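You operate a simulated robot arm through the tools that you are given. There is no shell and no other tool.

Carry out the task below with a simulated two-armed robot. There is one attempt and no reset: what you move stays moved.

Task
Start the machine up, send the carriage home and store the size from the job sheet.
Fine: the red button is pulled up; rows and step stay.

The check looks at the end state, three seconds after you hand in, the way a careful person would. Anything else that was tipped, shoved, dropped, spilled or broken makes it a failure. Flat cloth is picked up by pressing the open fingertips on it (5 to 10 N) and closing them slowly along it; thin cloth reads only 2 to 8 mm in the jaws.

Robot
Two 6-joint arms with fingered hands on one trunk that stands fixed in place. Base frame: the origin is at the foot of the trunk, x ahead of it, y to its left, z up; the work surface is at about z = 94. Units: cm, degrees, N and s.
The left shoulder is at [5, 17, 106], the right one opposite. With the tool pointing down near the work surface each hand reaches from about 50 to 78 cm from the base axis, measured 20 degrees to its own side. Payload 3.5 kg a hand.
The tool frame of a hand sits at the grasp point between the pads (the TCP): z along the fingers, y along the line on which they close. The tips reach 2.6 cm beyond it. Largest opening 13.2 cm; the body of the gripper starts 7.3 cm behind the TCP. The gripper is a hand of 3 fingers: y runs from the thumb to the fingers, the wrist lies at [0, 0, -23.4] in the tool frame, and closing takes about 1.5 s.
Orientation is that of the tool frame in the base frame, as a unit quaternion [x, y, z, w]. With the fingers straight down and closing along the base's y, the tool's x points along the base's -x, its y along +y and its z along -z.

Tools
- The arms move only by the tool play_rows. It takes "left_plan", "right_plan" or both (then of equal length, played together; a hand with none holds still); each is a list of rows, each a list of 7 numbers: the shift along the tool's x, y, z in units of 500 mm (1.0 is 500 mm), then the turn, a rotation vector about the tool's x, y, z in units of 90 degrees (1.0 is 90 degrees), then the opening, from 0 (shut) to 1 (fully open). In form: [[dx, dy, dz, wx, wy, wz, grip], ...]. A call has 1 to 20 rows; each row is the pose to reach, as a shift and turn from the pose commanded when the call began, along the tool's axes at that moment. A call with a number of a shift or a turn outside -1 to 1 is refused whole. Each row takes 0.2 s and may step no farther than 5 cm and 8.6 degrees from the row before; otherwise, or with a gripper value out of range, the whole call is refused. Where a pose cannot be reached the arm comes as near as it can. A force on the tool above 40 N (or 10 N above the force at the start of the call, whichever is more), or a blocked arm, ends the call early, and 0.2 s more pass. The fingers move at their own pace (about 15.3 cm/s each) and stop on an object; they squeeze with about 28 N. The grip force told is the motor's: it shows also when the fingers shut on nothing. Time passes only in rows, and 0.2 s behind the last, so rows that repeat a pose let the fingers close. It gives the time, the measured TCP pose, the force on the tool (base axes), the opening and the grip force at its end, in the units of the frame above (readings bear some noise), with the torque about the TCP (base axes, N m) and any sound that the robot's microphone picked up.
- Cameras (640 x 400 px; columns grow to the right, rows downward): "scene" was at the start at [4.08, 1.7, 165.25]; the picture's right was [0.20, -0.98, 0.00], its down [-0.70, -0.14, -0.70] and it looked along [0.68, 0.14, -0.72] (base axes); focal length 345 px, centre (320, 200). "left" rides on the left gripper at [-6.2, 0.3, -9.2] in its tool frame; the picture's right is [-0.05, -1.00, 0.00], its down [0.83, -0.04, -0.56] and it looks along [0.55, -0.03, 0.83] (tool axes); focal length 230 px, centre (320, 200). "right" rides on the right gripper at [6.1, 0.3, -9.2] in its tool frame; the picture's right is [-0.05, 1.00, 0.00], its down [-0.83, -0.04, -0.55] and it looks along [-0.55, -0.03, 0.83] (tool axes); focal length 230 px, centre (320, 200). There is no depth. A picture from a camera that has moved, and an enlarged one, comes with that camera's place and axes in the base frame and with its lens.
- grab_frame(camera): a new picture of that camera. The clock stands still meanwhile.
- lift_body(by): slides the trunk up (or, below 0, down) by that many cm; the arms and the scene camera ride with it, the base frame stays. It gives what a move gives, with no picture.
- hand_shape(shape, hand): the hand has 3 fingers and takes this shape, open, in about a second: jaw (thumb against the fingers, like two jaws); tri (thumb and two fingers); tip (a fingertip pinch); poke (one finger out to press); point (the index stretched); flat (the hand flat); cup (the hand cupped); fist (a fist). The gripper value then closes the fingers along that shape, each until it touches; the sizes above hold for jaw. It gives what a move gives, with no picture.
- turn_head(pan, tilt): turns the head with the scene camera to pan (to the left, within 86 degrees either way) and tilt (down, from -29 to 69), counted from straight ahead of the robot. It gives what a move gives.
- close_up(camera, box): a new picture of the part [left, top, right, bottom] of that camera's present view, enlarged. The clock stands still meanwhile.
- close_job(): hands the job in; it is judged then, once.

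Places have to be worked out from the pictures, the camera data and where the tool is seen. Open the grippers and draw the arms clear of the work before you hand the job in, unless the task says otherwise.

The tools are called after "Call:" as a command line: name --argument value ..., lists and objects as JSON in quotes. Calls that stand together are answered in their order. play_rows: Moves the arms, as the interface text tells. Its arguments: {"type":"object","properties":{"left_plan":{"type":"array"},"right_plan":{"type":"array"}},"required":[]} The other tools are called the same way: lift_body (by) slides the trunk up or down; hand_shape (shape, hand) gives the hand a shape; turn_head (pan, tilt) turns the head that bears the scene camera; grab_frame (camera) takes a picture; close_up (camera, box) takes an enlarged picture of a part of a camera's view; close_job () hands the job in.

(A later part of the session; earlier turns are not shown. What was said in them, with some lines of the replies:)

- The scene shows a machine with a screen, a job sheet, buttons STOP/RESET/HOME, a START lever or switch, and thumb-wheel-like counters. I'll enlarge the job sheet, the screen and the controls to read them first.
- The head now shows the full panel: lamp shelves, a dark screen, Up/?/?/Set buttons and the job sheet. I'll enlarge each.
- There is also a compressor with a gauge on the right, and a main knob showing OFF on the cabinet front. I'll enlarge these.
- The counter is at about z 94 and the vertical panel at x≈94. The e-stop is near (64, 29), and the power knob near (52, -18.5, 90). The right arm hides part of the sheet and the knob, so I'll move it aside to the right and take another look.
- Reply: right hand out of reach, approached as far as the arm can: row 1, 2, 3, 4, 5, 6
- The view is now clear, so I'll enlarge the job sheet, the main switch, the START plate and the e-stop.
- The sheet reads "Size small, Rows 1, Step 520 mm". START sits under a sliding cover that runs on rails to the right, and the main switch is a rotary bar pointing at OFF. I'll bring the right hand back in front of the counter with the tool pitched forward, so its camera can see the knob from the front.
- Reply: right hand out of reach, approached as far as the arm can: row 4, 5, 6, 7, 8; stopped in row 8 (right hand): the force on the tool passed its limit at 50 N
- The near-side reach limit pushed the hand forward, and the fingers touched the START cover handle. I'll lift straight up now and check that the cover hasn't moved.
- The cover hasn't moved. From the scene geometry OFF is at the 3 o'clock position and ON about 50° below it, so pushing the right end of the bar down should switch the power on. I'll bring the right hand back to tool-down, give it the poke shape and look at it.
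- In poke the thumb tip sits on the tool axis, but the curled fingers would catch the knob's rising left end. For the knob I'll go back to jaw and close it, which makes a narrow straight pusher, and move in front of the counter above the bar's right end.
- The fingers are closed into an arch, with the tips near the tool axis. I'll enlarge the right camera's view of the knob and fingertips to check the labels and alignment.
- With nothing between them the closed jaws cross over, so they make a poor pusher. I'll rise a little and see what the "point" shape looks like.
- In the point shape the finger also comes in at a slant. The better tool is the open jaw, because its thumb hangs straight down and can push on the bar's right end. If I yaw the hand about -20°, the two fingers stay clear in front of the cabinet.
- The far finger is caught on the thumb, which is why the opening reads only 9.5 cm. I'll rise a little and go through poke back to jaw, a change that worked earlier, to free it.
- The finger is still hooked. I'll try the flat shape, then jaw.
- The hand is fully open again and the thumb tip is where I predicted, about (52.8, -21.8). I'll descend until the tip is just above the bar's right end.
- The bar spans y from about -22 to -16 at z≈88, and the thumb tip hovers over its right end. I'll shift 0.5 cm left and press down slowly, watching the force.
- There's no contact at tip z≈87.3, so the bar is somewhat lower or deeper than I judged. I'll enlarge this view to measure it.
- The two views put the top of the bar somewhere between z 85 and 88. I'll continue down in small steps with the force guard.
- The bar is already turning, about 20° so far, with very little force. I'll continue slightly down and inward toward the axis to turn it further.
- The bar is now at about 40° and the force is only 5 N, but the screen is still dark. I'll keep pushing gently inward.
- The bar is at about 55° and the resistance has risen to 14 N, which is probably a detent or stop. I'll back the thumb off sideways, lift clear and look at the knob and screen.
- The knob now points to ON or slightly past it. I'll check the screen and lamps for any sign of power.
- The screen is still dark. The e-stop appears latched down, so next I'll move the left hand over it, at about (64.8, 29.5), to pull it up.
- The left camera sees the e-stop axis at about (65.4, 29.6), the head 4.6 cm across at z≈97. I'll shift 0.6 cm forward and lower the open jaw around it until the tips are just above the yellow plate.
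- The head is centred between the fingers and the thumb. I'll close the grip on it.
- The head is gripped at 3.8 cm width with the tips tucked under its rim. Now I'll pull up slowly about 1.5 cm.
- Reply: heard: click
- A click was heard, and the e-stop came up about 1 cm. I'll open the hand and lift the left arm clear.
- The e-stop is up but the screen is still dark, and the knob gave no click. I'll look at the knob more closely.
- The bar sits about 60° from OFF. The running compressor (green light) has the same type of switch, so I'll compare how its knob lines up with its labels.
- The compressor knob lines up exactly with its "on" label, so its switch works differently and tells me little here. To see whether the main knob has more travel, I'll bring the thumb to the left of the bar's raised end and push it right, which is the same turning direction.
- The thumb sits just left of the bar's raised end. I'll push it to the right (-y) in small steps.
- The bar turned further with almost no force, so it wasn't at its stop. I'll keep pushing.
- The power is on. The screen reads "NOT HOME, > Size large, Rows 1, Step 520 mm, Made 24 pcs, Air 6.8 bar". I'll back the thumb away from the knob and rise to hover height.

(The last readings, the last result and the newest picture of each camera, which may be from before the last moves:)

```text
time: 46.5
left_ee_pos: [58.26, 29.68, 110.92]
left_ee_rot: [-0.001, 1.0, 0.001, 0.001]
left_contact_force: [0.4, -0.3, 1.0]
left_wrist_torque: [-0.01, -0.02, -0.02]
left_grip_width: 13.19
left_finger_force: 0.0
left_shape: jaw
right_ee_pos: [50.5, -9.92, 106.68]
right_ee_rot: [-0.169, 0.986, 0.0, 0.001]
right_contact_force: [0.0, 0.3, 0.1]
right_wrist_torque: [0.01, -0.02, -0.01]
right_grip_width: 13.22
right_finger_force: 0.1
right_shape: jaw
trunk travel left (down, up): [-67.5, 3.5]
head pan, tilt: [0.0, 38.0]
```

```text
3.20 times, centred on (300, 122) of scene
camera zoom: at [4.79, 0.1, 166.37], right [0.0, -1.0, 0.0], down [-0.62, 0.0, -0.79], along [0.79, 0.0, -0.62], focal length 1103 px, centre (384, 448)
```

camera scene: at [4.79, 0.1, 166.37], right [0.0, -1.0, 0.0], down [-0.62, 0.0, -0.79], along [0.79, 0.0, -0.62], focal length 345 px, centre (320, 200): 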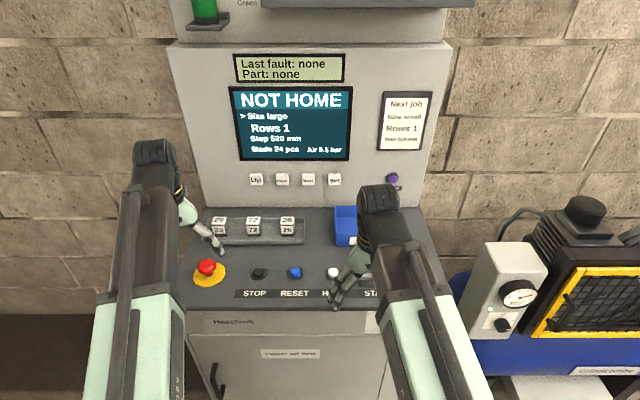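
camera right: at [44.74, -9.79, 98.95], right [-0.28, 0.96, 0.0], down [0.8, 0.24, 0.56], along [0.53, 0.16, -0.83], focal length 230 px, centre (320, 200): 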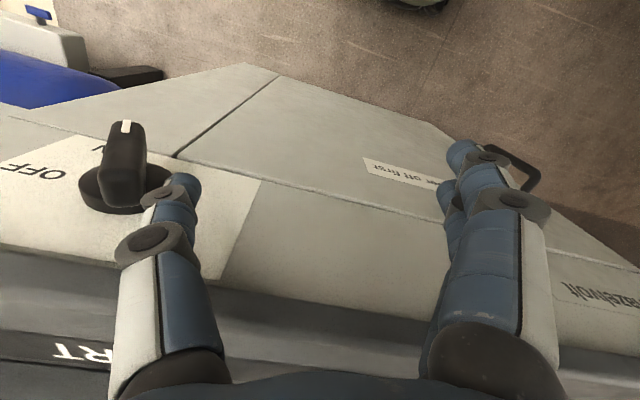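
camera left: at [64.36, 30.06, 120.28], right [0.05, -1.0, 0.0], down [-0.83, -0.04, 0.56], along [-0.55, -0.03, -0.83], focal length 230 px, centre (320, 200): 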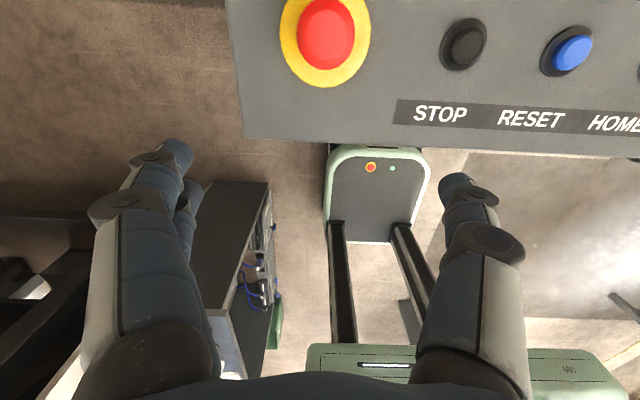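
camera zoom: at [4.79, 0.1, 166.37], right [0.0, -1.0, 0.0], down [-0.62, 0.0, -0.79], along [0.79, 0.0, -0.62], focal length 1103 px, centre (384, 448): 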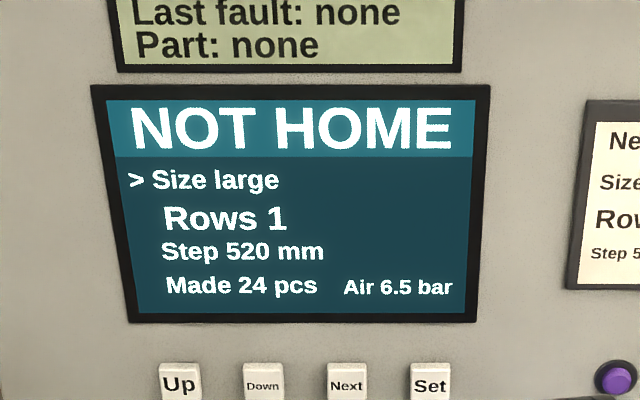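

The screen now shows NOT HOME and size large. START sits under a guard and would run a job, and nothing has asked for it, so I'll leave it alone. Next I'll put the right hand in poke shape, square it up and hover over HOME.

Call:
hand_shape --hand "right" --shape "poke"

Call:
play_rows --right_plan '[[-0.079, 0.007, 0.0, 0, 0, 0.054, 1], [-0.158, 0.014, 0.01, 0, 0, 0.108, 1], [-0.237, 0.02, 0.03, 0, 0, 0.163, 1], [-0.315, 0.027, 0.054, 0, 0, 0.217, 1], [-0.315, 0.027, 0.054, 0, 0, 0.217, 1]]'

Call:
grab_frame --camera "right"

Call:
grab_frame --camera "scene"

```text
time: 47.4
left_ee_pos: [58.25, 29.63, 110.97]
left_ee_rot: [-0.001, 1.0, 0.0, 0.0]
left_contact_force: [-0.6, -0.2, 0.5]
left_wrist_torque: [0.0, -0.03, 0.0]
left_grip_width: 13.19
left_finger_force: 0.1
left_shape: jaw
right_ee_pos: [50.59, -9.87, 106.59]
right_ee_rot: [-0.169, 0.986, 0.002, 0.0]
right_contact_force: [0.4, 0.3, 0.0]
right_wrist_torque: [-0.03, 0.0, 0.02]
right_grip_width: 0.01
right_finger_force: 0.0
right_shape: poke
trunk travel left (down, up): [-67.5, 3.5]
head pan, tilt: [0.0, 38.0]
```

```text
time: 48.5
left_ee_pos: [58.1, 29.59, 110.94]
left_ee_rot: [0.0, 1.0, 0.0, -0.001]
left_contact_force: [0.1, -0.1, 0.5]
left_wrist_torque: [0.01, 0.0, -0.01]
left_grip_width: 13.21
left_finger_force: 0.0
left_shape: jaw
right_ee_pos: [64.82, -3.17, 103.88]
right_ee_rot: [0.001, 1.0, 0.002, 0.001]
right_contact_force: [-0.8, 0.0, 0.0]
right_wrist_torque: [0.0, -0.04, -0.04]
right_grip_width: 0.01
right_finger_force: 0.0
right_shape: poke
trunk travel left (down, up): [-67.5, 3.5]
head pan, tilt: [0.0, 38.0]
```

```text
taken
camera right: at [58.8, -2.84, 113.18], right [0.05, 1.0, 0.0], down [0.83, -0.05, 0.56], along [0.56, -0.03, -0.83], focal length 230 px, centre (320, 200)
```

right: 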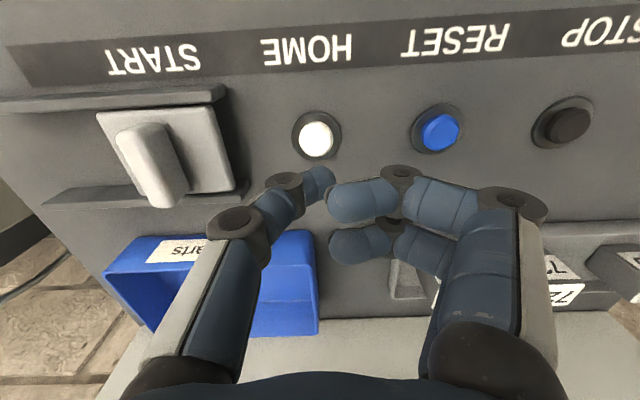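

```text
taken
camera scene: at [4.76, 0.09, 166.37], right [0.0, -1.0, 0.0], down [-0.62, 0.0, -0.79], along [0.79, 0.0, -0.62], focal length 345 px, centre (320, 200)
```

scene: 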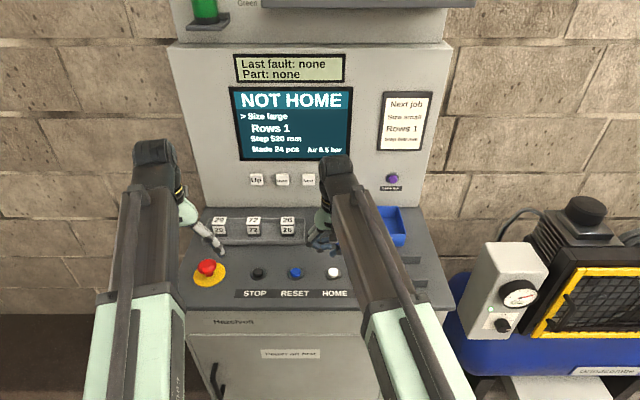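

HOME is at about (64.7, -3.45) with its top near z 95.5, and the thumb tip is almost above it. I'll shift 0.3 cm right and go down slowly until it clicks.

Call:
play_rows --right_plan '[[0.002, -0.006, 0.04, 0, 0, 0, 1], [0.002, -0.006, 0.08, 0, 0, 0, 1], [0.002, -0.006, 0.1, 0, 0, 0, 1], [0.002, -0.006, 0.11, 0, 0, 0, 1], [0.002, -0.006, 0.116, 0, 0, 0, 1], [0.002, -0.006, 0.122, 0, 0, 0, 1], [0.002, -0.006, 0.128, 0, 0, 0, 1]]'

Call:
grab_frame --camera "right"

Call:
close_up --camera "scene" --box '[200, 60, 400, 185]'

```text
time: 50.1
left_ee_pos: [58.32, 29.66, 111.05]
left_ee_rot: [0.0, 1.0, 0.001, 0.001]
left_contact_force: [0.5, 0.4, 0.1]
left_wrist_torque: [-0.04, 0.01, -0.01]
left_grip_width: 13.19
left_finger_force: 0.1
left_shape: jaw
right_ee_pos: [64.7, -3.49, 97.68]
right_ee_rot: [0.0, 1.0, 0.001, 0.001]
right_contact_force: [0.4, -0.5, 3.4]
right_wrist_torque: [0.0, -0.01, -0.01]
right_grip_width: 0.0
right_finger_force: 0.1
right_shape: poke
trunk travel left (down, up): [-67.5, 3.5]
head pan, tilt: [0.0, 38.0]
heard: click
```

```text
taken
camera right: at [58.76, -3.2, 106.88], right [0.05, 1.0, 0.0], down [0.83, -0.05, 0.56], along [0.56, -0.03, -0.83], focal length 230 px, centre (320, 200)
```

right: 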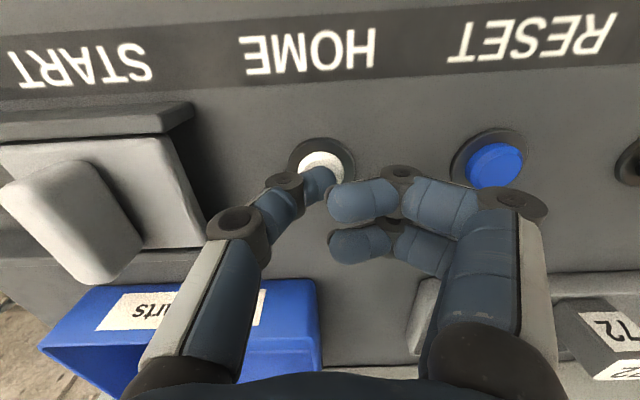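

```text
3.20 times, centred on (300, 122) of scene
camera zoom: at [4.78, 0.1, 166.37], right [0.0, -1.0, 0.0], down [-0.62, 0.0, -0.79], along [0.79, 0.0, -0.62], focal length 1103 px, centre (384, 448)
```

zoom: 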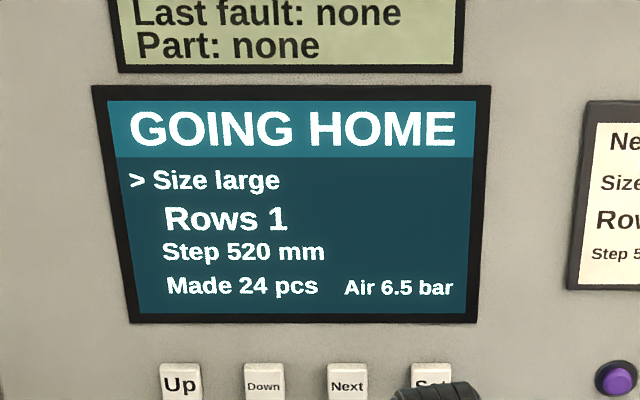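

A click, and the screen now says GOING HOME. I'll lift off and watch.

Call:
play_rows --right_plan '[[0, 0, -0.03, 0, 0, 0, 1], [0, 0, -0.08, 0, 0, 0, 1], [0, 0, -0.13, 0, 0, 0, 1], [0.06, 0, -0.17, 0, 0, 0, 1], [0.14, 0, -0.19, 0, 0, 0, 1], [0.2, 0, -0.2, 0, 0, 0, 1], [0.2, 0, -0.2, 0, 0, 0, 1], [0.2, 0, -0.2, 0, 0, 0, 1], [0.2, 0, -0.2, 0, 0, 0, 1]]'

Call:
grab_frame --camera "scene"

Call:
close_up --camera "scene" --box '[200, 60, 400, 185]'

```text
time: 52.1
left_ee_pos: [58.25, 29.72, 110.86]
left_ee_rot: [-0.001, 1.0, 0.0, 0.0]
left_contact_force: [-0.4, -0.9, -0.2]
left_wrist_torque: [-0.01, -0.02, -0.01]
left_grip_width: 13.18
left_finger_force: 0.0
left_shape: jaw
right_ee_pos: [54.87, -3.4, 107.63]
right_ee_rot: [0.0, 1.0, 0.002, 0.0]
right_contact_force: [-0.5, 0.2, 0.1]
right_wrist_torque: [-0.01, 0.04, 0.01]
right_grip_width: 0.01
right_finger_force: 0.0
right_shape: poke
trunk travel left (down, up): [-67.5, 3.5]
head pan, tilt: [0.0, 38.0]
```

```text
taken
camera scene: at [4.81, 0.1, 166.37], right [0.0, -1.0, 0.0], down [-0.62, 0.0, -0.79], along [0.79, 0.0, -0.62], focal length 345 px, centre (320, 200)
```

scene: 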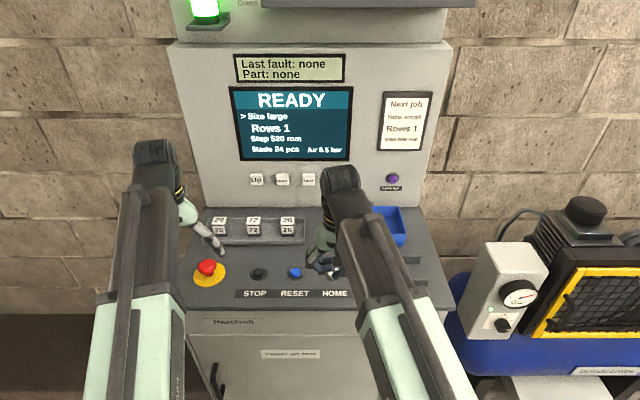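

```text
3.20 times, centred on (300, 122) of scene
camera zoom: at [4.81, 0.1, 166.37], right [0.0, -1.0, 0.0], down [-0.62, 0.0, -0.79], along [0.79, 0.0, -0.62], focal length 1103 px, centre (384, 448)
```

zoom: 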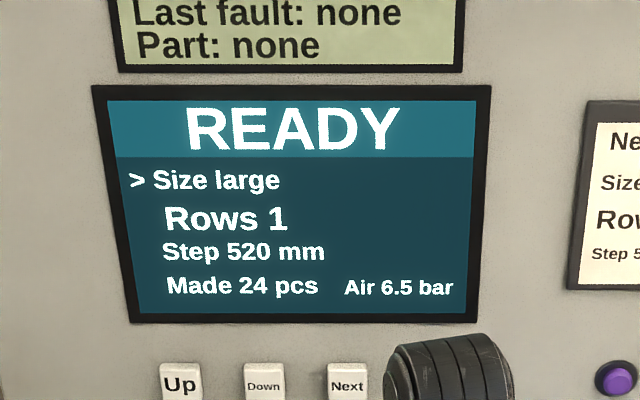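

The screen says READY and the green lamp is lit, so the carriage is home and the machine is up. Only the size is left: the cursor is on "Size large". I'll move the right arm aside and put the left hand in poke shape.

Call:
play_rows --right_plan '[[0.005, -0.08, -0.02, 0, 0, 0, 1], [0.01, -0.16, -0.04, 0, 0, 0, 1], [0.015, -0.24, -0.06, 0, 0, 0, 1], [0.02, -0.33, -0.08, 0, 0, 0, 1]]'

Call:
hand_shape --hand "left" --shape "poke"

Call:
grab_frame --camera "left"

Call:
close_up --camera "scene" --box '[170, 160, 440, 300]'

```text
time: 53.1
left_ee_pos: [58.21, 29.65, 111.01]
left_ee_rot: [0.0, 1.0, 0.0, 0.0]
left_contact_force: [-0.3, 0.8, -0.4]
left_wrist_torque: [-0.06, 0.01, 0.01]
left_grip_width: 13.19
left_finger_force: 0.0
left_shape: jaw
right_ee_pos: [53.9, -20.14, 111.49]
right_ee_rot: [-0.001, 1.0, 0.001, 0.001]
right_contact_force: [0.8, -0.3, -0.3]
right_wrist_torque: [0.01, -0.01, 0.0]
right_grip_width: 0.0
right_finger_force: 0.1
right_shape: poke
trunk travel left (down, up): [-67.5, 3.5]
head pan, tilt: [0.0, 38.0]
```

```text
time: 54.0
left_ee_pos: [58.31, 29.56, 110.94]
left_ee_rot: [0.0, 1.0, 0.0, 0.0]
left_contact_force: [-0.1, 0.4, 0.4]
left_wrist_torque: [0.0, 0.02, -0.02]
left_grip_width: 0.01
left_finger_force: 0.1
left_shape: poke
right_ee_pos: [53.91, -20.13, 111.45]
right_ee_rot: [0.0, 1.0, 0.001, 0.001]
right_contact_force: [0.4, 0.3, -0.1]
right_wrist_torque: [-0.02, -0.01, -0.01]
right_grip_width: 0.0
right_finger_force: 0.0
right_shape: poke
trunk travel left (down, up): [-67.5, 3.5]
head pan, tilt: [0.0, 38.0]
```

```text
taken
camera left: at [64.44, 30.07, 120.24], right [0.05, -1.0, 0.0], down [-0.83, -0.04, 0.56], along [-0.55, -0.03, -0.83], focal length 230 px, centre (320, 200)
```

left: 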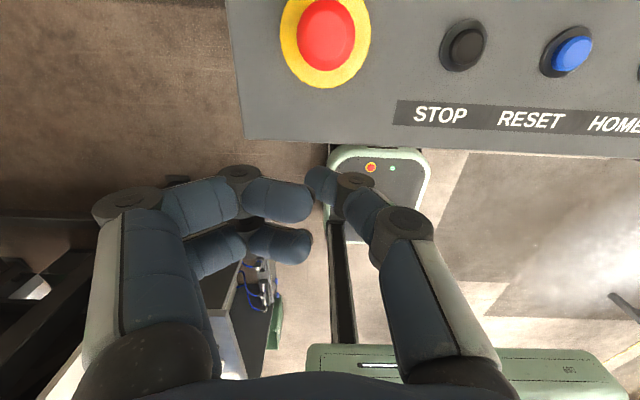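

```text
2.37 times, centred on (305, 230) of scene
camera zoom: at [4.79, 0.1, 166.37], right [0.0, -1.0, 0.0], down [-0.62, 0.0, -0.79], along [0.79, 0.0, -0.62], focal length 817 px, centre (356, 129)
```

zoom: 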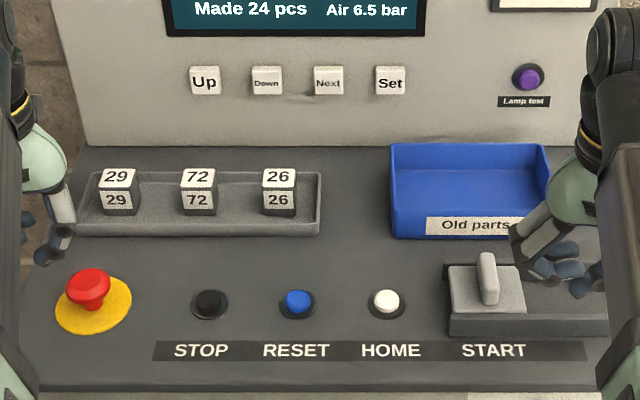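

From this view Down is at about y 11.8 and Set at about y -4.3, both at z≈105.5 and x≈92–93. I'll swing the left hand forward to a staging pose in front of Down, pointing 20° below horizontal.

Call:
play_rows --left_plan '[[-0.0436, -0.036, 0.0, 0, -0.0778, 0, 1], [-0.0872, -0.072, 0.0, 0, -0.1556, 0, 1], [-0.1308, -0.108, 0.0, 0, -0.2333, 0, 1], [-0.1744, -0.144, 0.0, 0, -0.3111, 0, 1], [-0.218, -0.18, 0.0, 0, -0.3889, 0, 1], [-0.2616, -0.216, 0.015, 0, -0.4667, 0, 1], [-0.3052, -0.252, 0.03, 0, -0.5444, 0, 1], [-0.3488, -0.288, 0.045, 0, -0.6222, 0, 1], [-0.3924, -0.324, 0.06, 0, -0.7, 0, 1], [-0.436, -0.36, 0.07, 0, -0.7778, 0, 1], [-0.436, -0.36, 0.07, 0, -0.7778, 0, 1]]'

Call:
grab_frame --camera "left"

Call:
grab_frame --camera "scene"

```text
time: 56.5
left_ee_pos: [80.27, 11.66, 107.3]
left_ee_rot: [-0.001, 0.819, 0.0, 0.574]
left_contact_force: [0.4, -0.6, -0.3]
left_wrist_torque: [0.0, -0.01, 0.0]
left_grip_width: 0.01
left_finger_force: 0.1
left_shape: poke
right_ee_pos: [53.86, -20.19, 111.52]
right_ee_rot: [0.0, 1.0, 0.002, 0.002]
right_contact_force: [0.9, 0.2, 0.7]
right_wrist_torque: [0.01, 0.01, -0.05]
right_grip_width: 0.01
right_finger_force: 0.0
right_shape: poke
trunk travel left (down, up): [-67.5, 3.5]
head pan, tilt: [0.0, 38.0]
```

```text
taken
camera left: at [73.69, 12.02, 116.38], right [0.02, -1.0, 0.05], down [-0.81, -0.04, -0.59], along [0.59, -0.03, -0.8], focal length 230 px, centre (320, 200)
```

left: 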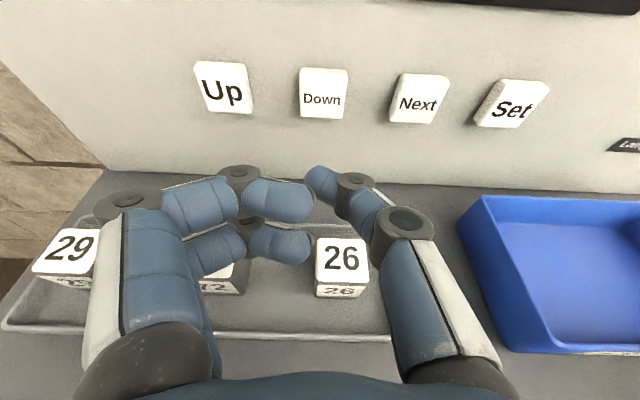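

```text
taken
camera scene: at [4.77, 0.11, 166.37], right [0.0, -1.0, 0.0], down [-0.62, 0.0, -0.79], along [0.79, 0.0, -0.62], focal length 345 px, centre (320, 200)
```

scene: 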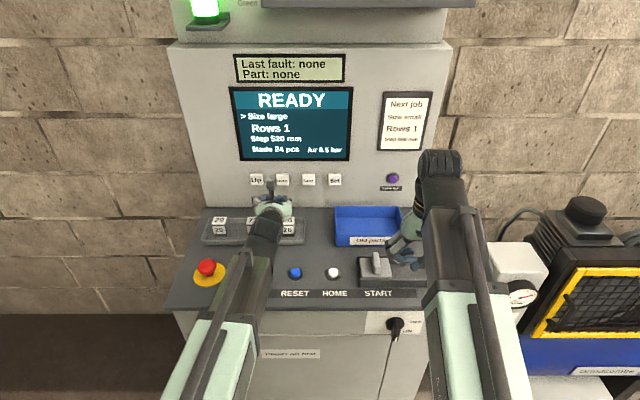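

Down is at about (92.2, 11.7, 106.2). I'll advance the thumb tip to just in front of it.

Call:
play_rows --left_plan '[[-0.0252, -0.002, 0.0781, 0, 0, 0, 1], [-0.0452, -0.004, 0.14, 0, 0, 0, 1], [-0.0504, -0.004, 0.1562, 0, 0, 0, 1], [-0.0504, -0.004, 0.1562, 0, 0, 0, 1]]'

Call:
grab_frame --camera "left"

```text
time: 57.5
left_ee_pos: [88.36, 11.37, 107.15]
left_ee_rot: [-0.001, 0.819, 0.001, 0.573]
left_contact_force: [0.0, -0.1, 1.3]
left_wrist_torque: [-0.01, 0.01, -0.02]
left_grip_width: 0.01
left_finger_force: 0.1
left_shape: poke
right_ee_pos: [53.81, -20.16, 111.48]
right_ee_rot: [0.0, 1.0, 0.003, 0.0]
right_contact_force: [-0.9, 0.3, 0.3]
right_wrist_torque: [0.0, -0.01, 0.03]
right_grip_width: 0.0
right_finger_force: 0.1
right_shape: poke
trunk travel left (down, up): [-67.5, 3.5]
head pan, tilt: [0.0, 38.0]
```

```text
taken
camera left: at [81.93, 11.79, 116.12], right [0.02, -1.0, 0.05], down [-0.81, -0.04, -0.59], along [0.59, -0.03, -0.81], focal length 230 px, centre (320, 200)
```

left: 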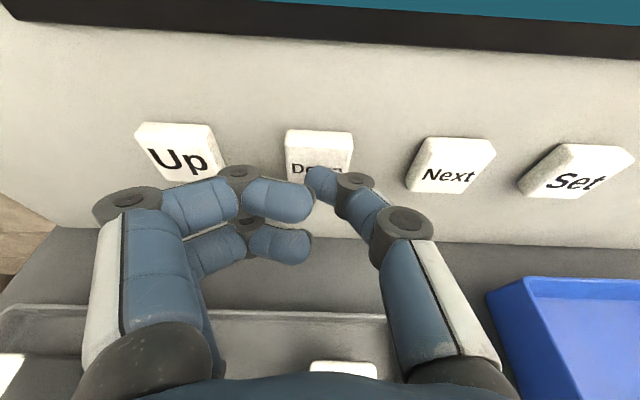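

The tip is lined up with Down. I'll press forward slowly.

Call:
play_rows --left_plan '[[-0.0041, 0, 0.0113, 0, 0, 0, 1], [-0.0072, 0, 0.0197, 0, 0, 0, 1], [-0.0092, 0, 0.0254, 0, 0, 0, 1], [-0.0113, 0, 0.031, 0, 0, 0, 1], [-0.0133, 0, 0.0367, 0, 0, 0, 1]]'

Call:
grab_frame --camera "left"

Call:
close_up --camera "scene" --box '[200, 60, 400, 185]'

```text
time: 58.6
left_ee_pos: [89.64, 11.08, 106.98]
left_ee_rot: [0.001, 0.821, -0.001, 0.571]
left_contact_force: [-20.4, -1.6, 0.1]
left_wrist_torque: [0.05, -0.18, 0.31]
left_grip_width: 0.0
left_finger_force: 0.1
left_shape: poke
right_ee_pos: [53.67, -20.27, 111.65]
right_ee_rot: [-0.001, 1.0, 0.002, 0.002]
right_contact_force: [0.8, 0.7, -0.6]
right_wrist_torque: [0.0, 0.0, 0.01]
right_grip_width: 0.0
right_finger_force: 0.0
right_shape: poke
trunk travel left (down, up): [-67.5, 3.5]
head pan, tilt: [0.0, 38.0]
heard: click
stopped in row 5 (left hand): the force on the tool passed its limit at 42 N (the readings are from after the stop); the commanded pose is now the measured one
```

```text
taken
camera left: at [83.2, 11.52, 116.05], right [0.02, -1.0, 0.05], down [-0.81, -0.04, -0.59], along [0.59, -0.03, -0.81], focal length 230 px, centre (320, 200)
```

left: 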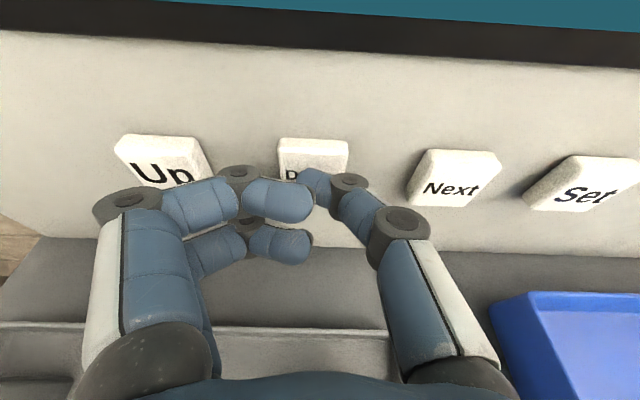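

```text
3.20 times, centred on (300, 122) of scene
camera zoom: at [4.38, 0.05, 166.4], right [0.0, -1.0, 0.0], down [-0.61, 0.0, -0.79], along [0.79, 0.0, -0.61], focal length 1103 px, centre (384, 448)
```

zoom: 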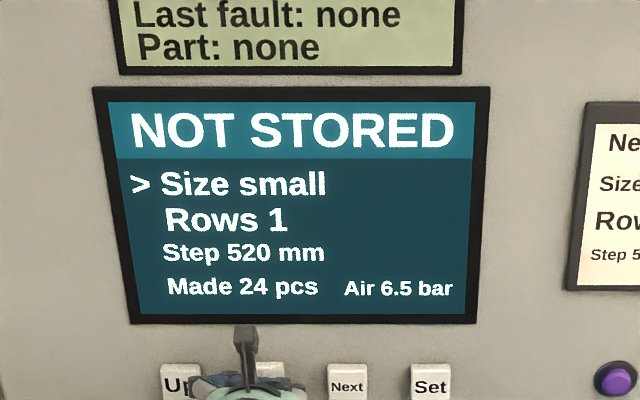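

The screen shows Size small but NOT STORED, so it still needs Set. Set is near the left arm's reach limit, so I'll retract the left arm to its rest pose and use the right hand.

Call:
play_rows --left_plan '[[0.0137, 0, -0.0375, 0, 0, 0, 1], [0.0342, 0, -0.094, 0, 0, 0, 1], [0.0547, 0, -0.15, 0, 0, 0, 1], [0.0547, 0, -0.15, 0, 0, 0, 1]]'

Call:
play_rows --left_plan '[[0.0067, 0.037, -0.0478, 0, 0.0781, 0, 1], [0.0135, 0.074, -0.0956, 0, 0.1562, 0, 1], [0.0202, 0.111, -0.1434, 0, 0.2343, 0, 1], [0.027, 0.148, -0.1912, 0, 0.3124, 0, 1], [0.0337, 0.185, -0.239, 0, 0.3905, 0, 1], [0.0404, 0.222, -0.2868, 0, 0.4686, 0, 1], [0.0472, 0.259, -0.3346, 0, 0.5467, 0, 1], [0.0539, 0.296, -0.3824, 0, 0.6248, 0, 1], [0.0607, 0.333, -0.4302, 0, 0.7029, 0, 1], [0.0674, 0.37, -0.478, 0, 0.781, 0, 1], [0.0674, 0.37, -0.478, 0, 0.781, 0, 1]]'

Call:
grab_frame --camera "scene"

```text
time: 59.6
left_ee_pos: [82.22, 11.33, 106.81]
left_ee_rot: [0.0, 0.821, 0.0, 0.571]
left_contact_force: [-0.3, -0.1, -0.4]
left_wrist_torque: [0.01, -0.03, -0.01]
left_grip_width: 0.01
left_finger_force: 0.1
left_shape: poke
right_ee_pos: [54.0, -20.07, 111.58]
right_ee_rot: [0.0, 1.0, 0.001, 0.0]
right_contact_force: [-0.8, -0.7, 0.3]
right_wrist_torque: [0.0, 0.0, -0.01]
right_grip_width: 0.01
right_finger_force: 0.0
right_shape: poke
trunk travel left (down, up): [-67.5, 3.5]
head pan, tilt: [0.0, 38.0]
```

```text
time: 62.0
left_ee_pos: [58.55, 29.83, 112.0]
left_ee_rot: [0.001, 1.0, 0.0, -0.006]
left_contact_force: [0.1, -0.4, 0.2]
left_wrist_torque: [0.0, -0.01, -0.01]
left_grip_width: 0.0
left_finger_force: 0.1
left_shape: poke
right_ee_pos: [53.89, -20.13, 111.53]
right_ee_rot: [0.0, 1.0, 0.001, 0.001]
right_contact_force: [-0.7, 0.0, 0.5]
right_wrist_torque: [0.0, 0.01, 0.01]
right_grip_width: 0.0
right_finger_force: 0.1
right_shape: poke
trunk travel left (down, up): [-67.5, 3.5]
head pan, tilt: [0.0, 38.0]
```

```text
taken
camera scene: at [4.79, 0.08, 166.37], right [0.0, -1.0, 0.0], down [-0.62, 0.0, -0.79], along [0.79, 0.0, -0.62], focal length 345 px, centre (320, 200)
```

scene: 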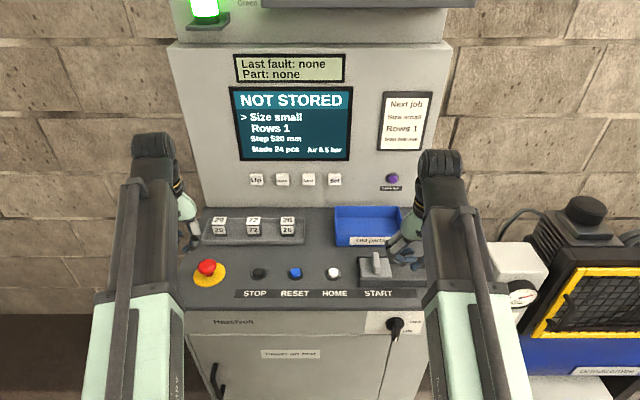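

The left hand is back at rest. Now I'll swing the right hand forward in the same way to a staging pose in front of Set.

Call:
play_rows --right_plan '[[-0.0522, 0.0306, 0.0, 0, -0.0778, 0, 1], [-0.1044, 0.0612, 0.0, 0, -0.1556, 0, 1], [-0.1566, 0.0918, 0.0, 0, -0.2333, 0, 1], [-0.2088, 0.1224, 0.0, 0, -0.3111, 0, 1], [-0.261, 0.153, 0.0, 0, -0.3889, 0, 1], [-0.3132, 0.1836, 0.015, 0, -0.4667, 0, 1], [-0.3654, 0.2142, 0.03, 0, -0.5444, 0, 1], [-0.4176, 0.2448, 0.045, 0, -0.6222, 0, 1], [-0.4698, 0.2754, 0.06, 0, -0.7, 0, 1], [-0.522, 0.306, 0.08, 0, -0.7778, 0, 1], [-0.522, 0.306, 0.08, 0, -0.7778, 0, 1]]'

Call:
grab_frame --camera "right"

Call:
grab_frame --camera "scene"

```text
time: 64.4
left_ee_pos: [58.56, 29.87, 112.06]
left_ee_rot: [0.001, 1.0, 0.001, -0.006]
left_contact_force: [-0.4, 0.0, -0.5]
left_wrist_torque: [-0.05, 0.02, -0.02]
left_grip_width: 0.01
left_finger_force: 0.1
left_shape: poke
right_ee_pos: [79.95, -4.78, 107.69]
right_ee_rot: [0.001, 0.819, 0.001, 0.574]
right_contact_force: [0.9, -0.7, 0.6]
right_wrist_torque: [0.0, 0.01, 0.0]
right_grip_width: 0.0
right_finger_force: 0.1
right_shape: poke
trunk travel left (down, up): [-67.5, 3.5]
head pan, tilt: [0.0, 38.0]
```

```text
taken
camera right: at [69.29, -4.45, 105.07], right [0.02, 1.0, 0.05], down [-0.24, -0.05, 0.97], along [0.97, -0.03, 0.24], focal length 230 px, centre (320, 200)
```

right: 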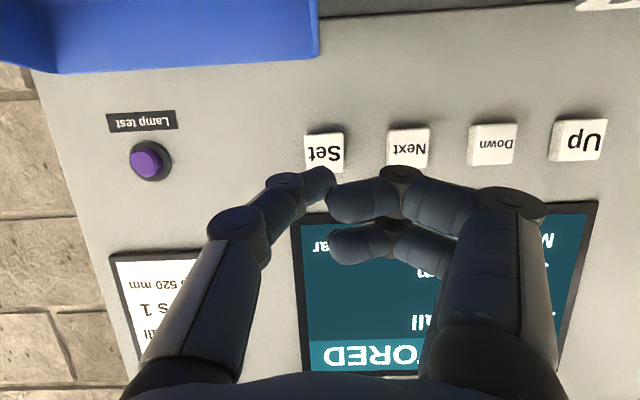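

```text
taken
camera scene: at [4.76, 0.09, 166.37], right [0.0, -1.0, 0.0], down [-0.62, 0.0, -0.79], along [0.79, 0.0, -0.62], focal length 345 px, centre (320, 200)
```

scene: 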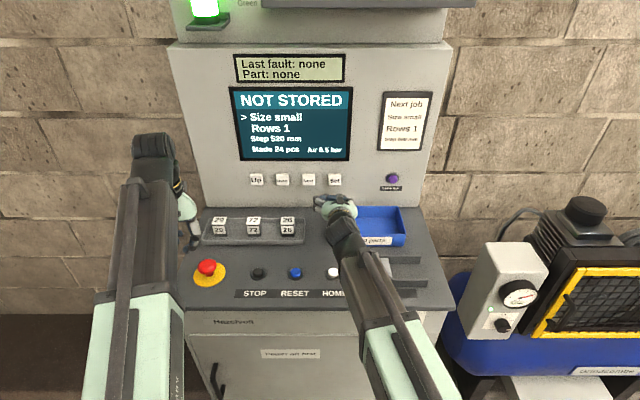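

Set is at about (92, -4.6, 106). I'll advance to just in front of it and check before pressing.

Call:
play_rows --right_plan '[[-0.0198, -0.0012, 0.0807, 0, 0, 0, 1], [-0.0345, -0.0022, 0.141, 0, 0, 0, 1], [-0.0395, -0.0024, 0.1613, 0, 0, 0, 1], [-0.0395, -0.0024, 0.1613, 0, 0, 0, 1]]'

Call:
grab_frame --camera "right"

Call:
close_up --camera "scene" --box '[230, 80, 400, 210]'

```text
time: 65.4
left_ee_pos: [58.56, 29.72, 112.06]
left_ee_rot: [0.0, 1.0, 0.0, -0.005]
left_contact_force: [0.0, 0.1, 0.1]
left_wrist_torque: [0.0, -0.05, 0.02]
left_grip_width: 0.0
left_finger_force: 0.0
left_shape: poke
right_ee_pos: [88.34, -4.97, 106.7]
right_ee_rot: [0.001, 0.819, 0.001, 0.574]
right_contact_force: [-0.9, -0.5, 0.9]
right_wrist_torque: [-0.02, 0.02, 0.02]
right_grip_width: 0.01
right_finger_force: 0.0
right_shape: poke
trunk travel left (down, up): [-67.5, 3.5]
head pan, tilt: [0.0, 38.0]
```

```text
taken
camera right: at [77.68, -4.56, 104.11], right [0.02, 1.0, 0.05], down [-0.24, -0.05, 0.97], along [0.97, -0.03, 0.24], focal length 230 px, centre (320, 200)
```

right: 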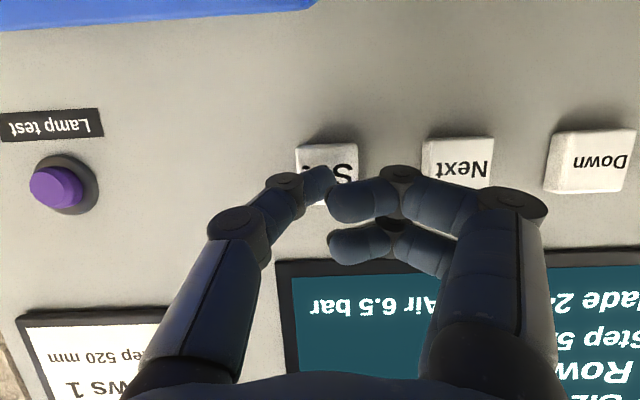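

```text
3.08 times, centred on (315, 145) of scene
camera zoom: at [4.78, 0.1, 166.37], right [0.0, -1.0, 0.0], down [-0.62, 0.0, -0.79], along [0.79, 0.0, -0.62], focal length 1061 px, centre (335, 369)
```

zoom: 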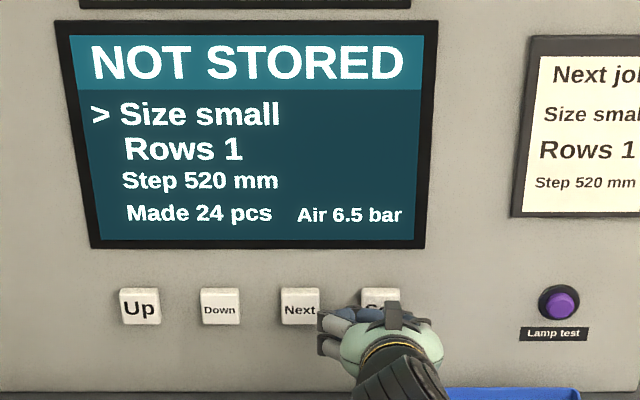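

The tip is centred on Set. I'll press slowly by about 1.4 cm.

Call:
play_rows --right_plan '[[-0.0034, 0, 0.0094, 0, 0, 0, 1], [-0.0055, 0, 0.015, 0, 0, 0, 1], [-0.0075, 0, 0.0207, 0, 0, 0, 1], [-0.0096, 0, 0.0263, 0, 0, 0, 1]]'

Call:
close_up --camera "scene" --box '[230, 80, 400, 210]'

```text
time: 66.4
left_ee_pos: [58.43, 29.72, 112.09]
left_ee_rot: [0.0, 1.0, 0.001, -0.004]
left_contact_force: [-0.5, 0.1, -0.2]
left_wrist_torque: [-0.03, -0.01, -0.01]
left_grip_width: 0.0
left_finger_force: 0.1
left_shape: poke
right_ee_pos: [89.45, -4.99, 106.72]
right_ee_rot: [0.001, 0.819, 0.001, 0.573]
right_contact_force: [-19.5, -3.1, -2.8]
right_wrist_torque: [-0.01, 0.16, 0.0]
right_grip_width: 0.02
right_finger_force: 0.1
right_shape: poke
trunk travel left (down, up): [-67.5, 3.5]
head pan, tilt: [0.0, 38.0]
heard: click
```

```text
3.08 times, centred on (315, 145) of scene
camera zoom: at [4.54, 0.07, 166.37], right [0.0, -1.0, 0.0], down [-0.61, 0.0, -0.79], along [0.79, 0.0, -0.61], focal length 1061 px, centre (335, 369)
```

zoom: 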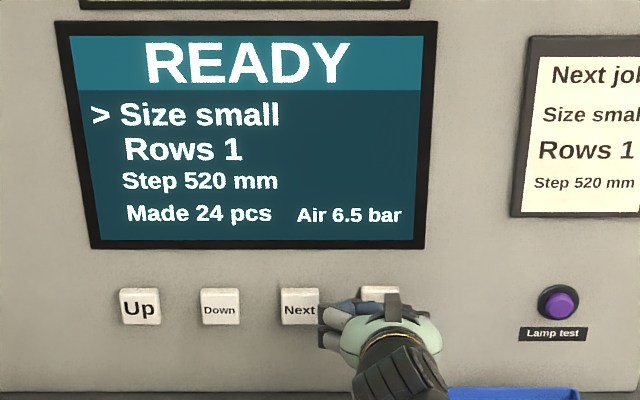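

The screen is back to READY with Size small stored, Rows 1 and Step 520 mm. I'll retract the right hand from the panel and swing it back to its rest pose.

Call:
play_rows --right_plan '[[0.0137, 0, -0.0375, 0, 0, 0, 1], [0.0342, 0, -0.094, 0, 0, 0, 1], [0.0616, 0, -0.169, 0, 0, 0, 1], [0.0616, 0, -0.169, 0, 0, 0, 1]]'

Call:
play_rows --right_plan '[[0.0089, -0.03, -0.0536, 0, 0.0778, 0, 1], [0.0177, -0.06, -0.1072, 0, 0.1556, 0, 1], [0.0266, -0.09, -0.1608, 0, 0.2333, 0, 1], [0.0354, -0.12, -0.2144, 0, 0.3111, 0, 1], [0.0443, -0.15, -0.268, 0, 0.3889, 0, 1], [0.0532, -0.18, -0.3216, 0, 0.4667, 0, 1], [0.062, -0.21, -0.3752, 0, 0.5444, 0, 1], [0.0709, -0.24, -0.4288, 0, 0.6222, 0, 1], [0.0797, -0.27, -0.4824, 0, 0.7, 0, 1], [0.0886, -0.3, -0.536, 0, 0.7778, 0, 1], [0.0886, -0.3, -0.536, 0, 0.7778, 0, 1]]'

Call:
hand_shape --hand "right" --shape "jaw"

Call:
hand_shape --hand "left" --shape "jaw"

Call:
grab_frame --camera "scene"

```text
time: 67.4
left_ee_pos: [58.52, 29.82, 112.04]
left_ee_rot: [0.001, 1.0, 0.0, -0.005]
left_contact_force: [-1.2, -0.4, -0.3]
left_wrist_torque: [0.02, 0.03, -0.02]
left_grip_width: 0.02
left_finger_force: 0.1
left_shape: poke
right_ee_pos: [80.73, -4.99, 106.76]
right_ee_rot: [0.001, 0.819, 0.001, 0.574]
right_contact_force: [-1.4, -0.7, -0.1]
right_wrist_torque: [0.01, 0.01, -0.01]
right_grip_width: 0.0
right_finger_force: 0.1
right_shape: poke
trunk travel left (down, up): [-67.5, 3.5]
head pan, tilt: [0.0, 38.0]
```

```text
time: 69.8
left_ee_pos: [58.72, 29.77, 111.99]
left_ee_rot: [0.001, 1.0, 0.0, -0.005]
left_contact_force: [-0.2, 0.6, -0.5]
left_wrist_torque: [-0.05, 0.03, 0.02]
left_grip_width: 0.03
left_finger_force: 0.0
left_shape: poke
right_ee_pos: [54.02, -19.9, 111.71]
right_ee_rot: [0.0, 1.0, 0.002, 0.0]
right_contact_force: [0.3, 0.0, -0.8]
right_wrist_torque: [0.0, 0.03, 0.0]
right_grip_width: 0.0
right_finger_force: 0.0
right_shape: poke
trunk travel left (down, up): [-67.5, 3.5]
head pan, tilt: [0.0, 38.0]
```

```text
time: 70.7
left_ee_pos: [58.62, 29.83, 111.99]
left_ee_rot: [0.001, 1.0, 0.0, -0.005]
left_contact_force: [-0.3, -1.5, -0.4]
left_wrist_torque: [0.02, -0.05, -0.01]
left_grip_width: 0.01
left_finger_force: 0.0
left_shape: poke
right_ee_pos: [54.13, -19.91, 111.74]
right_ee_rot: [0.001, 1.0, 0.002, 0.001]
right_contact_force: [-0.9, -0.4, -0.7]
right_wrist_torque: [-0.01, 0.03, 0.0]
right_grip_width: 13.19
right_finger_force: 0.1
right_shape: jaw
trunk travel left (down, up): [-67.5, 3.5]
head pan, tilt: [0.0, 38.0]
```

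```text
time: 71.6
left_ee_pos: [58.54, 29.68, 111.9]
left_ee_rot: [0.001, 1.0, -0.001, -0.005]
left_contact_force: [0.5, -0.4, -0.1]
left_wrist_torque: [0.04, 0.01, 0.02]
left_grip_width: 13.18
left_finger_force: 0.0
left_shape: jaw
right_ee_pos: [54.02, -19.89, 111.55]
right_ee_rot: [0.0, 1.0, 0.002, 0.0]
right_contact_force: [0.8, 0.3, -0.2]
right_wrist_torque: [-0.01, 0.01, 0.0]
right_grip_width: 13.21
right_finger_force: 0.0
right_shape: jaw
trunk travel left (down, up): [-67.5, 3.5]
head pan, tilt: [0.0, 38.0]
```

```text
taken
camera scene: at [4.79, 0.1, 166.37], right [0.0, -1.0, 0.0], down [-0.62, 0.0, -0.79], along [0.79, 0.0, -0.62], focal length 345 px, centre (320, 200)
```

scene: 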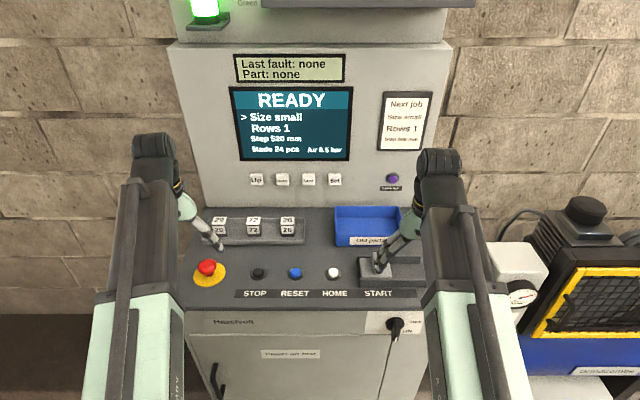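

Both hands are open. I'll draw the arms up and back to about their starting height, then take a last look at everything.

Call:
play_rows --left_plan '[[0.04, 0, -0.04, 0, 0, 0, 1], [0.08, 0, -0.08, 0, 0, 0, 1], [0.12, 0, -0.12, 0, 0, 0, 1], [0.12, 0, -0.12, 0, 0, 0, 1]]' --right_plan '[[0, -0.03, -0.04, 0, 0, 0, 1], [0, -0.06, -0.08, 0, 0, 0, 1], [0, -0.08, -0.12, 0, 0, 0, 1], [0, -0.08, -0.12, 0, 0, 0, 1]]'

Call:
turn_head --pan 0 --tilt 45

Call:
grab_frame --camera "scene"

Call:
close_up --camera "scene" --box '[170, 30, 440, 200]'

Call:
close_up --camera "scene" --box '[170, 150, 440, 320]'

```text
time: 72.6
left_ee_pos: [52.51, 29.82, 118.11]
left_ee_rot: [0.001, 1.0, 0.0, -0.006]
left_contact_force: [-0.2, 0.4, -0.4]
left_wrist_torque: [0.01, 0.0, 0.03]
left_grip_width: 13.17
left_finger_force: 0.2
left_shape: jaw
right_ee_pos: [53.88, -23.95, 117.6]
right_ee_rot: [0.0, 1.0, 0.001, 0.001]
right_contact_force: [0.3, -0.2, -1.2]
right_wrist_torque: [-0.03, -0.06, 0.01]
right_grip_width: 13.2
right_finger_force: 0.1
right_shape: jaw
trunk travel left (down, up): [-67.5, 3.5]
head pan, tilt: [0.0, 38.0]
```

```text
time: 73.3
left_ee_pos: [52.62, 29.68, 118.09]
left_ee_rot: [0.001, 1.0, 0.0, -0.005]
left_contact_force: [-0.7, -0.4, -0.8]
left_wrist_torque: [-0.01, 0.02, 0.0]
left_grip_width: 13.2
left_finger_force: 0.0
left_shape: jaw
right_ee_pos: [54.0, -23.86, 117.66]
right_ee_rot: [0.001, 1.0, 0.002, 0.002]
right_contact_force: [-0.5, -1.0, 0.7]
right_wrist_torque: [-0.01, 0.01, -0.03]
right_grip_width: 13.18
right_finger_force: 0.0
right_shape: jaw
trunk travel left (down, up): [-67.5, 3.5]
head pan, tilt: [0.0, 45.0]
```

```text
taken
camera scene: at [4.3, 0.1, 165.35], right [0.0, -1.0, 0.0], down [-0.71, 0.0, -0.71], along [0.71, 0.0, -0.71], focal length 345 px, centre (320, 200)
```

scene: 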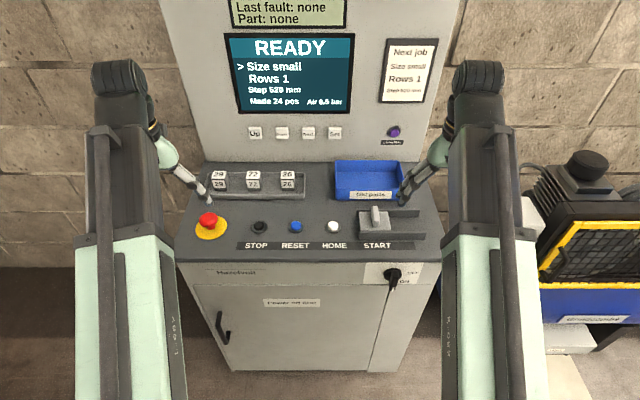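

```text
2.35 times, centred on (305, 115) of scene
camera zoom: at [4.3, 0.1, 165.35], right [0.0, -1.0, 0.0], down [-0.71, 0.0, -0.71], along [0.71, 0.0, -0.71], focal length 811 px, centre (355, 400)
```

zoom: 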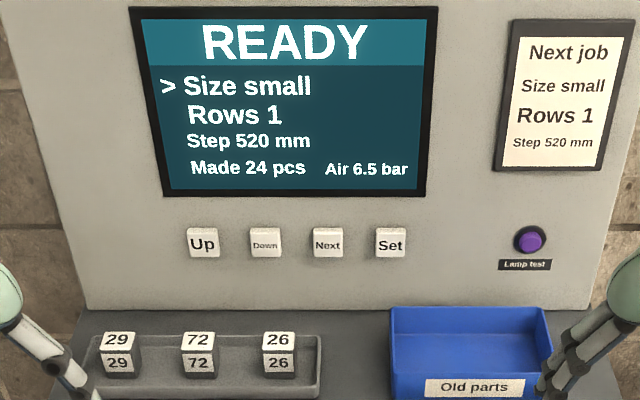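

```text
2.35 times, centred on (305, 235) of scene
camera zoom: at [4.3, 0.1, 165.35], right [0.0, -1.0, 0.0], down [-0.71, 0.0, -0.71], along [0.71, 0.0, -0.71], focal length 811 px, centre (355, 118)
```

zoom: 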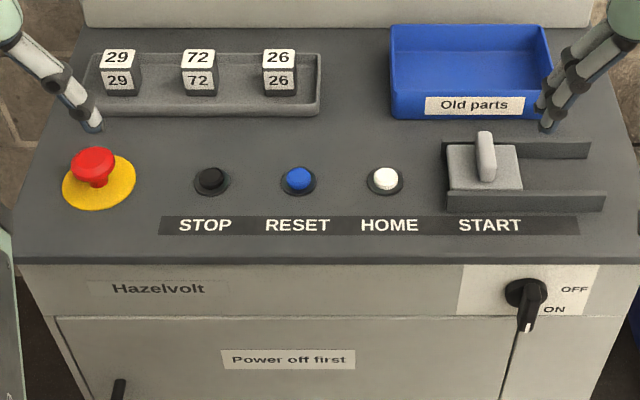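

The final state looks right: READY with the green lamp lit, Size small, Rows 1, Step 520 mm, the knob at ON and the e-stop up. The START guard is still closed, nothing else has been disturbed, and both arms are clear and open, so I'm handing in.

Call:
close_job

```text
The job is handed in.
```

The machine is powered up, the carriage is home, and the size from the job sheet (small) is stored. I've handed the job in. At the last look the screen read READY, with Size small, Rows 1 and Step 520 mm, and the green lamp was lit.

- **Power:** the main switch is at ON.
- **Red button:** it is pulled up, and it clicked as it released.
- **Home:** I pressed HOME, and the screen went from NOT HOME through GOING HOME to READY.
- **Size:** I pressed Down once to change large to small. The screen showed NOT STORED, then READY after I pressed Set.
- **Rows and step:** unchanged.

I did not press START. It sits under a sliding guard and looks like it would run a job, and the screen reached READY without it.

Early on, the right hand was forced forward at its reach limit and touched the START guard's handle, peaking at about 50 N. I lifted off straight away. The guard looked unmoved and was still closed at the end.

Both hands are open, and the arms are clear of the work.
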